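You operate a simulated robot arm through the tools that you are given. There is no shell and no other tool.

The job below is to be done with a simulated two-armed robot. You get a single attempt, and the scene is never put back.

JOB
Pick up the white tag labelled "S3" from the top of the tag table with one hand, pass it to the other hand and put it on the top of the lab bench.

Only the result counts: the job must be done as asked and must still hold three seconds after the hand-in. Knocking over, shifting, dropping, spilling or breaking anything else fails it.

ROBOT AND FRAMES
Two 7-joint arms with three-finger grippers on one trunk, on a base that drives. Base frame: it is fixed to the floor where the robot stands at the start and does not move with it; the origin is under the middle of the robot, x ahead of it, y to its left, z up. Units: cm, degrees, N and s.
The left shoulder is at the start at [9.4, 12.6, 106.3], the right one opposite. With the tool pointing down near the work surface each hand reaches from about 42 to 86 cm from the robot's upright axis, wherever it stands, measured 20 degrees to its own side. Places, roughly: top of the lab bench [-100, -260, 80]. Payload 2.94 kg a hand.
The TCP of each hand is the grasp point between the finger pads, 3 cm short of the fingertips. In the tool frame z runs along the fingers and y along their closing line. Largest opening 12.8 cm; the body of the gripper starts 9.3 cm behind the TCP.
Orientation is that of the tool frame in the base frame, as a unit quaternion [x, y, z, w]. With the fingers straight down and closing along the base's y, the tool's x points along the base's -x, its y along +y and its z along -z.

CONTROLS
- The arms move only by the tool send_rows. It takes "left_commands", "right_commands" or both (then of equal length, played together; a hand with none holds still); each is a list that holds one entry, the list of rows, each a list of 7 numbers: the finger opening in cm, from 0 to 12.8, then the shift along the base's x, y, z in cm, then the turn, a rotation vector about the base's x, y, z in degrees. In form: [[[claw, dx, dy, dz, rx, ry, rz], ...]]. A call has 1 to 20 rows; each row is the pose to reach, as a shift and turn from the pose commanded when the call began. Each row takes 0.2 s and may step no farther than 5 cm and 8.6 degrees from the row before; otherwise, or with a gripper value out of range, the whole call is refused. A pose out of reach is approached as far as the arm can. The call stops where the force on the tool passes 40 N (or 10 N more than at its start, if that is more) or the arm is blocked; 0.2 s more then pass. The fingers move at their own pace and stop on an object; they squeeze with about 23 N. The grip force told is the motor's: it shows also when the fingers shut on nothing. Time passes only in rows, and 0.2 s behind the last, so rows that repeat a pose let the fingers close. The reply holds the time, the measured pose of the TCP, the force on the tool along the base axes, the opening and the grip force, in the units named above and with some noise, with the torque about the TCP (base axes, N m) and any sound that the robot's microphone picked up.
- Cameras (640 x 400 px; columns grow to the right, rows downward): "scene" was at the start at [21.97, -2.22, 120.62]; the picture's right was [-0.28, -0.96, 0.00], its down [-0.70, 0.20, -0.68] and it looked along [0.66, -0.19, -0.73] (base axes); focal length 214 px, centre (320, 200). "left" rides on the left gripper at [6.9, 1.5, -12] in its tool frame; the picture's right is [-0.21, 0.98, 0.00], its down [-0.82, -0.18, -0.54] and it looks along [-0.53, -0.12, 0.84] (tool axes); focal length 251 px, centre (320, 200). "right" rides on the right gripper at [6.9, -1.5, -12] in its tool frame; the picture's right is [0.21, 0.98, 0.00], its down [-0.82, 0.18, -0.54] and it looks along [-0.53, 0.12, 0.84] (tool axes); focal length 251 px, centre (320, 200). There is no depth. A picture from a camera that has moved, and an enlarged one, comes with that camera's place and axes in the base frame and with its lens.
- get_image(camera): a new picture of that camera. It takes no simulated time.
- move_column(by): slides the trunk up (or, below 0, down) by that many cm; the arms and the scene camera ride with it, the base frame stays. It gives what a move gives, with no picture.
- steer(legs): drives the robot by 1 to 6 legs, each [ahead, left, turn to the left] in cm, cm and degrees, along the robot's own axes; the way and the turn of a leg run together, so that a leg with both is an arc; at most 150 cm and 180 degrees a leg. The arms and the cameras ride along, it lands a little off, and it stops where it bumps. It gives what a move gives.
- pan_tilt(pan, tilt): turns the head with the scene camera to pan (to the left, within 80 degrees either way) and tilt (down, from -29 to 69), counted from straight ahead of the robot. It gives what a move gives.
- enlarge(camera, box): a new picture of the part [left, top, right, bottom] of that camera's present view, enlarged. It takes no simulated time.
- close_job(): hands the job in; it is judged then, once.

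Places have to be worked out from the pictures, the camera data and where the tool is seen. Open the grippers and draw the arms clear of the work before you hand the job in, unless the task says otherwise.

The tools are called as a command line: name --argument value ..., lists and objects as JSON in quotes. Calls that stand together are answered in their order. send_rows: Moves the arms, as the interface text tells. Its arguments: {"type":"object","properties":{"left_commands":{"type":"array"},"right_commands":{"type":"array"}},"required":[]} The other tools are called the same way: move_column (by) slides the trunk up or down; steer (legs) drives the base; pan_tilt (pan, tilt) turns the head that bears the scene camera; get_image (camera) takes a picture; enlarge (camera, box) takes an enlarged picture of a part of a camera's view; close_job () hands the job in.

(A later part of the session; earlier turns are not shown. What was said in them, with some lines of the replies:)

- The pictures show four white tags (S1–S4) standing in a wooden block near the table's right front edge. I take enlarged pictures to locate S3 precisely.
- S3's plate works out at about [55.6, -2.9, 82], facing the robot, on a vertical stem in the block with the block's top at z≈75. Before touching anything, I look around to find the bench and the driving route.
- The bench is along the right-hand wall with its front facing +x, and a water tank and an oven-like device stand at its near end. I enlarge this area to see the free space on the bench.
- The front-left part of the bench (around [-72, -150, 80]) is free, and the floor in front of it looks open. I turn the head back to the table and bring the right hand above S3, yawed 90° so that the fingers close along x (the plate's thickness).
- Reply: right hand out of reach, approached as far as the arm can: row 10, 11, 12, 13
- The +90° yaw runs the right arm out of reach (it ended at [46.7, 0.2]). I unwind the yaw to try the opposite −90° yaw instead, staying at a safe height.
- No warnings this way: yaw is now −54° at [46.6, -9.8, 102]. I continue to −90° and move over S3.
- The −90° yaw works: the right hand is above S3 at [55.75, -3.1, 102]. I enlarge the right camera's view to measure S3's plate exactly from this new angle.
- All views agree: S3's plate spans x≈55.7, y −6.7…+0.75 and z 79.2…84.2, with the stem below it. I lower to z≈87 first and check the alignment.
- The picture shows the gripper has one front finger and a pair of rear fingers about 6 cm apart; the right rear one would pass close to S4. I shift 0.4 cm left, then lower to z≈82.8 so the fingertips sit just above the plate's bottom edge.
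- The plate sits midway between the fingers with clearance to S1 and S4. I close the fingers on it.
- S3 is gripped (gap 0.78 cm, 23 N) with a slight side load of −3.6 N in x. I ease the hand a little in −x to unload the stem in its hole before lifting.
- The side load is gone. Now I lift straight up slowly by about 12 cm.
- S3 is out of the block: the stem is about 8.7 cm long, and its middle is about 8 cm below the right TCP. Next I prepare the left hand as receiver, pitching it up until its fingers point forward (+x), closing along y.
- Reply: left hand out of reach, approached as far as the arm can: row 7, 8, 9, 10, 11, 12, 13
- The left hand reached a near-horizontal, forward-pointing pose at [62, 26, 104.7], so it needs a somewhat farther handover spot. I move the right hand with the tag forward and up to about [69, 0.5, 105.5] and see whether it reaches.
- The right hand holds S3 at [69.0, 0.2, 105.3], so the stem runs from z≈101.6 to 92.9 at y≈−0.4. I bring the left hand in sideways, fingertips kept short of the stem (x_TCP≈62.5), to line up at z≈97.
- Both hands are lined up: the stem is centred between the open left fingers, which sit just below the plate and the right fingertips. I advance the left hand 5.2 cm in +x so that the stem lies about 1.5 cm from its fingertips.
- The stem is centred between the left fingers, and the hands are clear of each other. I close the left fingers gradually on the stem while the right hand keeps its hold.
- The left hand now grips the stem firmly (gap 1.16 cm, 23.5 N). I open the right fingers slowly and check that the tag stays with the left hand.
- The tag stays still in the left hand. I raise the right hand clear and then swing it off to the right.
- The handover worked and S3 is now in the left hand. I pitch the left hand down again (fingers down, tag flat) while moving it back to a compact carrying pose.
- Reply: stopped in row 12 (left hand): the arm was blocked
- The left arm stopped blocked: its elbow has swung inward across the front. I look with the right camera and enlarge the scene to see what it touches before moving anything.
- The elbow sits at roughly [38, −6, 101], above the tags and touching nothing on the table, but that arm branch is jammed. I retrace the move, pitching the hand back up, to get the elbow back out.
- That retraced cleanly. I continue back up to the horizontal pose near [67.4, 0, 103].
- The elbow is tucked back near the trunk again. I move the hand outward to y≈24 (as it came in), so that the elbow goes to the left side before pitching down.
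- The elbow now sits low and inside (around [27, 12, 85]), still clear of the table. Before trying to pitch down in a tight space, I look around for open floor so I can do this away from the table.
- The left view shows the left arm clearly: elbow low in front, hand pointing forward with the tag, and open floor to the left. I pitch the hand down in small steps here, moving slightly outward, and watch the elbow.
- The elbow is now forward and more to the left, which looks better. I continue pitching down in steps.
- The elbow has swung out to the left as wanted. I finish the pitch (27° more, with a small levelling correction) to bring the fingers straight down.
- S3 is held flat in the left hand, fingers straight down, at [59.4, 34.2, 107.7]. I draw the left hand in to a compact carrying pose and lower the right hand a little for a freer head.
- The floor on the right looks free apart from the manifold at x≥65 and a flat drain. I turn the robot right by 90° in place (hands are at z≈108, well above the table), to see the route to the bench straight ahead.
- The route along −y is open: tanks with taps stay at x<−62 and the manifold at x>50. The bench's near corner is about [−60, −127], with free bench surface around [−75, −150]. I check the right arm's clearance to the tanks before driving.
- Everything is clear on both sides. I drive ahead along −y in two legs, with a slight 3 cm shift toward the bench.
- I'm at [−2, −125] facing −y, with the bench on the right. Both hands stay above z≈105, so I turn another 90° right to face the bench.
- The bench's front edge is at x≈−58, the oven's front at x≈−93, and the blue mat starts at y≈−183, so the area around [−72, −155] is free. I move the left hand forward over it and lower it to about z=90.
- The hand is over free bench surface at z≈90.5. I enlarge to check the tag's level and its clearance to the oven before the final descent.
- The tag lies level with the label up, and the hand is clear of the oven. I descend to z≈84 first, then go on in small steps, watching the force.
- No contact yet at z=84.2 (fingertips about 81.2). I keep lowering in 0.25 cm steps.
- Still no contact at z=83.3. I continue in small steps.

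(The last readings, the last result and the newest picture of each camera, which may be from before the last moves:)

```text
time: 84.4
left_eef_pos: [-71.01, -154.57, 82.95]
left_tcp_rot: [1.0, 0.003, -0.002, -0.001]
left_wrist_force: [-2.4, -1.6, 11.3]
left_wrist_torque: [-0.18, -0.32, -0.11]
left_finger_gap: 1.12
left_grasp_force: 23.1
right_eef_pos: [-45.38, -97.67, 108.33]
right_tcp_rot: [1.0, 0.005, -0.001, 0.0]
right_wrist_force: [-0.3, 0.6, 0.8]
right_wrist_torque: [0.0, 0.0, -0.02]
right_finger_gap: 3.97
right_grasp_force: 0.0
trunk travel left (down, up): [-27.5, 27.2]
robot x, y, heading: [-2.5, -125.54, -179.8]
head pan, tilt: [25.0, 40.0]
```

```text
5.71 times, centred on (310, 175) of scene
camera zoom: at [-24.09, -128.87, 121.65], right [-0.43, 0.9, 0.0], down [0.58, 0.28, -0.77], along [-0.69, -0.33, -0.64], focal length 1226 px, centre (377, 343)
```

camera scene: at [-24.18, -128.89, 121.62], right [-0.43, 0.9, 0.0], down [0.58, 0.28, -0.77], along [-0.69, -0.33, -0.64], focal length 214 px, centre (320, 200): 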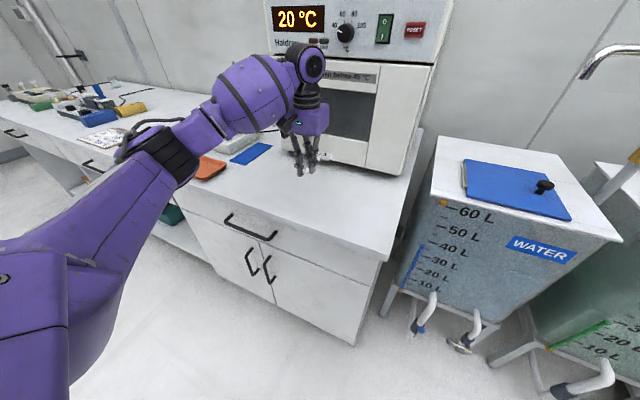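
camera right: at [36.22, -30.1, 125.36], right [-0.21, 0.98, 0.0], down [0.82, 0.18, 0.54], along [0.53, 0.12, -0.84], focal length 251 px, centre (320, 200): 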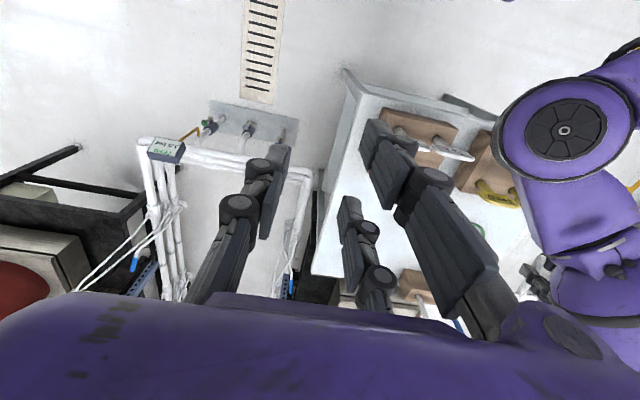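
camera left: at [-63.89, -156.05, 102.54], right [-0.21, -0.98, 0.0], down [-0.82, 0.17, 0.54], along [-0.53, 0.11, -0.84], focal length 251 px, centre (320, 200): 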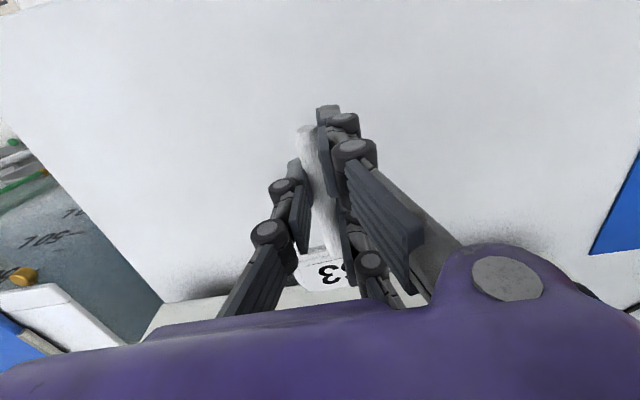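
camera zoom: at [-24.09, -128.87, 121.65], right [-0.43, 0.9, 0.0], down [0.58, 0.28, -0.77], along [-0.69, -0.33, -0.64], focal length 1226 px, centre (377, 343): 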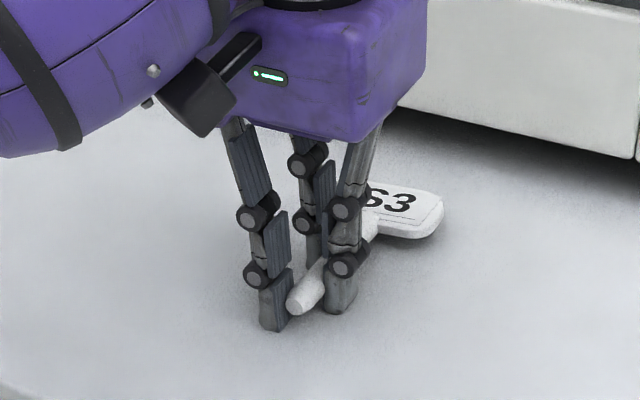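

The fingertips touched the bench (11 N at z≈82.95), so the stem is under 1 cm above the surface. I relieve the pressure slightly and open the fingers gradually to let the tag settle.

send_rows --left_commands '[[[0, 0, 0, 0.25, 0, 0, 0], [0, 0, 0, 0.25, 0, 0, 0], [1.3, 0, 0, 0.25, 0, 0, 0], [1.5, 0, 0, 0.25, 0, 0, 0], [1.8, 0, 0, 0.25, 0, 0, 0], [2.2, 0, 0, 0.25, 0, 0, 0], [2.8, 0, 0, 0.25, 0, 0, 0], [3.5, 0, 0, 0.25, 0, 0, 0], [4.5, 0, 0, 0.25, 0, 0, 0], [4.5, 0, 0, 0.25, 0, 0, 0]]]'

enlarge --camera "scene" --box '[260, 140, 360, 210]'

get_image --camera "left"

```text
time: 86.6
left_eef_pos: [-71.03, -154.6, 82.92]
left_tcp_rot: [1.0, 0.002, 0.0, -0.001]
left_wrist_force: [0.4, 0.6, 6.3]
left_wrist_torque: [0.01, -0.02, 0.0]
left_finger_gap: 4.55
left_grasp_force: 0.2
right_eef_pos: [-45.53, -97.68, 108.38]
right_tcp_rot: [1.0, 0.004, -0.001, -0.001]
right_wrist_force: [-0.7, 0.0, 0.2]
right_wrist_torque: [0.0, 0.03, 0.03]
right_finger_gap: 3.98
right_grasp_force: 0.1
trunk travel left (down, up): [-27.5, 27.2]
robot x, y, heading: [-2.34, -125.03, -179.5]
head pan, tilt: [25.0, 40.0]
```

```text
5.71 times, centred on (310, 175) of scene
camera zoom: at [-24.13, -128.86, 121.63], right [-0.43, 0.9, 0.0], down [0.58, 0.28, -0.77], along [-0.69, -0.33, -0.64], focal length 1226 px, centre (377, 343)
```

zoom: 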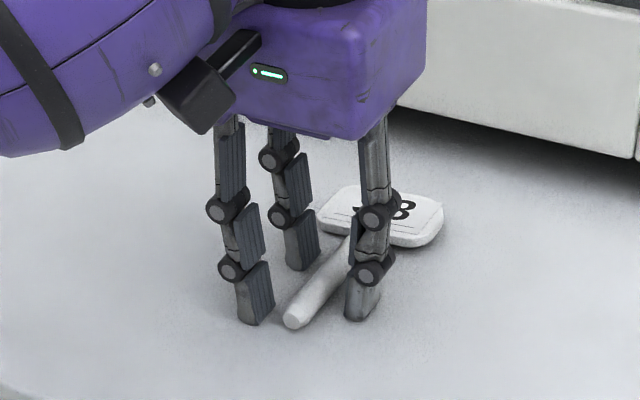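

```text
taken
camera left: at [-63.95, -156.07, 94.94], right [-0.21, -0.98, 0.0], down [-0.82, 0.17, 0.54], along [-0.53, 0.11, -0.84], focal length 251 px, centre (320, 200)
```

left: 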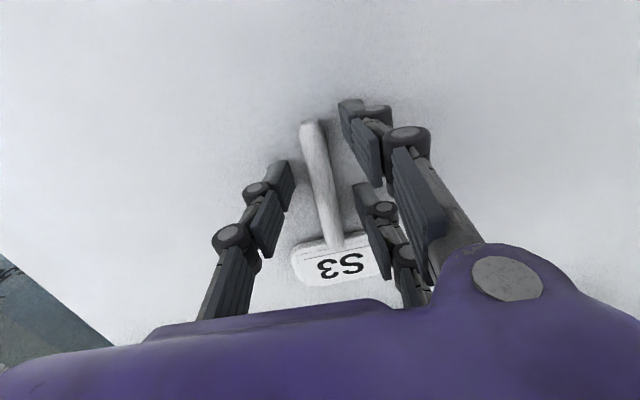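

S3 lies flat on the bench, label up, with the fingers clear on both sides. I raise the left hand straight up.

send_rows --left_commands '[[[5.5, 0, 0, 0.3, 0, 0, 0], [5.5, 0, 0, 1, 0, 0, 0], [5.5, 0, 0, 2, 0, 0, 0], [5.5, 0, 0, 4, 0, 0, 0], [5.5, 0, 0, 7, 0, 0, 0], [5.5, 0, 0, 11, 0, 0, 0], [5.5, 0, 0, 15, 0, 0, 0], [5.5, 0, 0, 20, 0, 0, 0], [5.5, 0, 0, 25, 0, 0, 0], [5.5, 4, 0, 27, 0, 0, 0], [5.5, 8, 0, 27, 0, 0, 0], [5.5, 12, 0, 27, 0, 0, 0], [5.5, 16, 0, 27, 0, 0, 0], [5.5, 20, 0, 27, 0, 0, 0], [5.5, 20, 0, 27, 0, 0, 0]]]'

get_image --camera "scene"

get_image --camera "left"

```text
time: 89.8
left_eef_pos: [-50.94, -154.54, 109.94]
left_tcp_rot: [1.0, 0.004, 0.001, -0.001]
left_wrist_force: [-0.2, 0.1, -0.2]
left_wrist_torque: [0.03, 0.01, 0.03]
left_finger_gap: 5.5
left_grasp_force: 0.0
right_eef_pos: [-45.63, -97.71, 108.34]
right_tcp_rot: [1.0, 0.004, 0.0, 0.001]
right_wrist_force: [0.0, 0.6, -0.4]
right_wrist_torque: [-0.03, 0.01, -0.01]
right_finger_gap: 4.01
right_grasp_force: 0.0
trunk travel left (down, up): [-27.5, 27.2]
robot x, y, heading: [-2.22, -124.96, -179.7]
head pan, tilt: [25.0, 40.0]
```

```text
taken
camera scene: at [-24.26, -128.88, 121.61], right [-0.43, 0.9, 0.0], down [0.58, 0.28, -0.77], along [-0.69, -0.33, -0.64], focal length 214 px, centre (320, 200)
```

scene: 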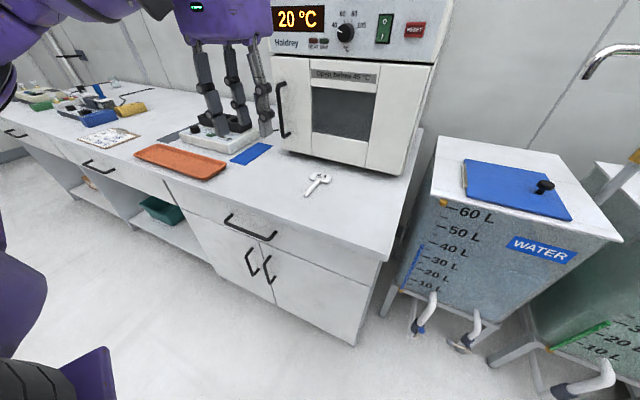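

```text
taken
camera left: at [-43.95, -156.01, 121.91], right [-0.21, -0.98, 0.0], down [-0.82, 0.17, 0.54], along [-0.53, 0.11, -0.84], focal length 251 px, centre (320, 200)
```

left: 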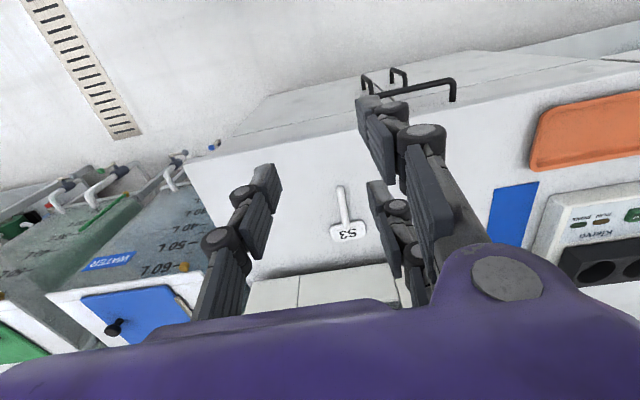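

S3 rests on the bench around [−75, −155, 80] and nothing around it has moved. I open both grippers fully here, clear of everything, and take a last look.

send_rows --left_commands '[[[8, 0, 0, 0, 0, 0, 0], [10, 2, 0, 1, 0, 0, 0], [12, 3, 0, 2, 0, 0, 0], [12, 3, 0, 2, 0, 0, 0]]]' --right_commands '[[[6, 0, 0, 0, 0, 0, 0], [8, 0, 0, 0, 0, 0, 0], [10, 0, 0, 0, 0, 0, 0], [12, 0, 0, 0, 0, 0, 0]]]'

enlarge --camera "scene" --box '[220, 120, 420, 260]'

```text
time: 90.8
left_eef_pos: [-48.18, -154.54, 112.0]
left_tcp_rot: [1.0, 0.004, 0.0, -0.001]
left_wrist_force: [0.9, -0.4, -0.2]
left_wrist_torque: [0.01, 0.01, 0.0]
left_finger_gap: 11.98
left_grasp_force: 0.0
right_eef_pos: [-45.59, -97.71, 108.28]
right_tcp_rot: [1.0, 0.003, 0.0, 0.0]
right_wrist_force: [0.7, 0.0, 0.2]
right_wrist_torque: [-0.02, 0.0, 0.03]
right_finger_gap: 11.99
right_grasp_force: 0.1
trunk travel left (down, up): [-27.5, 27.2]
robot x, y, heading: [-2.62, -125.19, -179.5]
head pan, tilt: [25.0, 40.0]
```

```text
2.86 times, centred on (320, 190) of scene
camera zoom: at [-24.2, -128.9, 121.62], right [-0.43, 0.9, 0.0], down [0.58, 0.28, -0.77], along [-0.69, -0.33, -0.64], focal length 613 px, centre (320, 229)
```

zoom: 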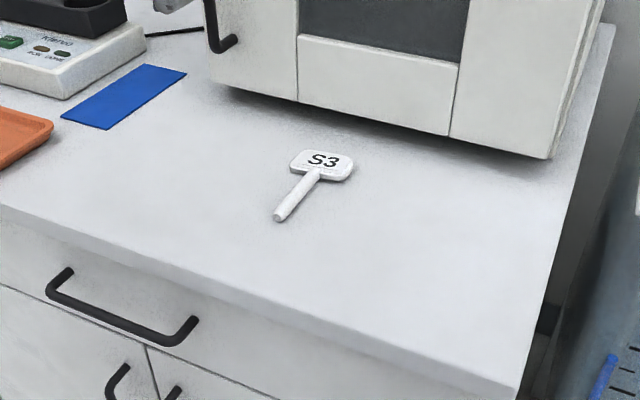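

The tag S3 lies flat and stable on the bench top, both hands are open and clear of it. I hand the job in.

close_job

```text
The job is handed in.
```

Tag S3 is on the top of the lab bench, lying flat with its label up at about [-75, -155, 80]. The right hand took it from the tag table, passed it to the left hand, and the left hand set it down in a free spot in front of the oven.

- **Release:** the left fingertips touched the bench just before I let go, so the tag dropped less than 1 cm. It was lying still in the last picture.
- **Other objects:** I saw nothing else shifted in the pictures I took. I didn't look at the tag table again after driving to the bench. In the last views before that, the other tags there were in place.
- **Snags along the way:** the left arm jammed once after the handover, with its elbow swung inward. I backed it out, and no contact with the table showed. The head also stopped short of two turns to the right, probably against the right arm.
- **Hand-in state:** both grippers are open and clear of the bench. The hand-in gave no verdict on the result.
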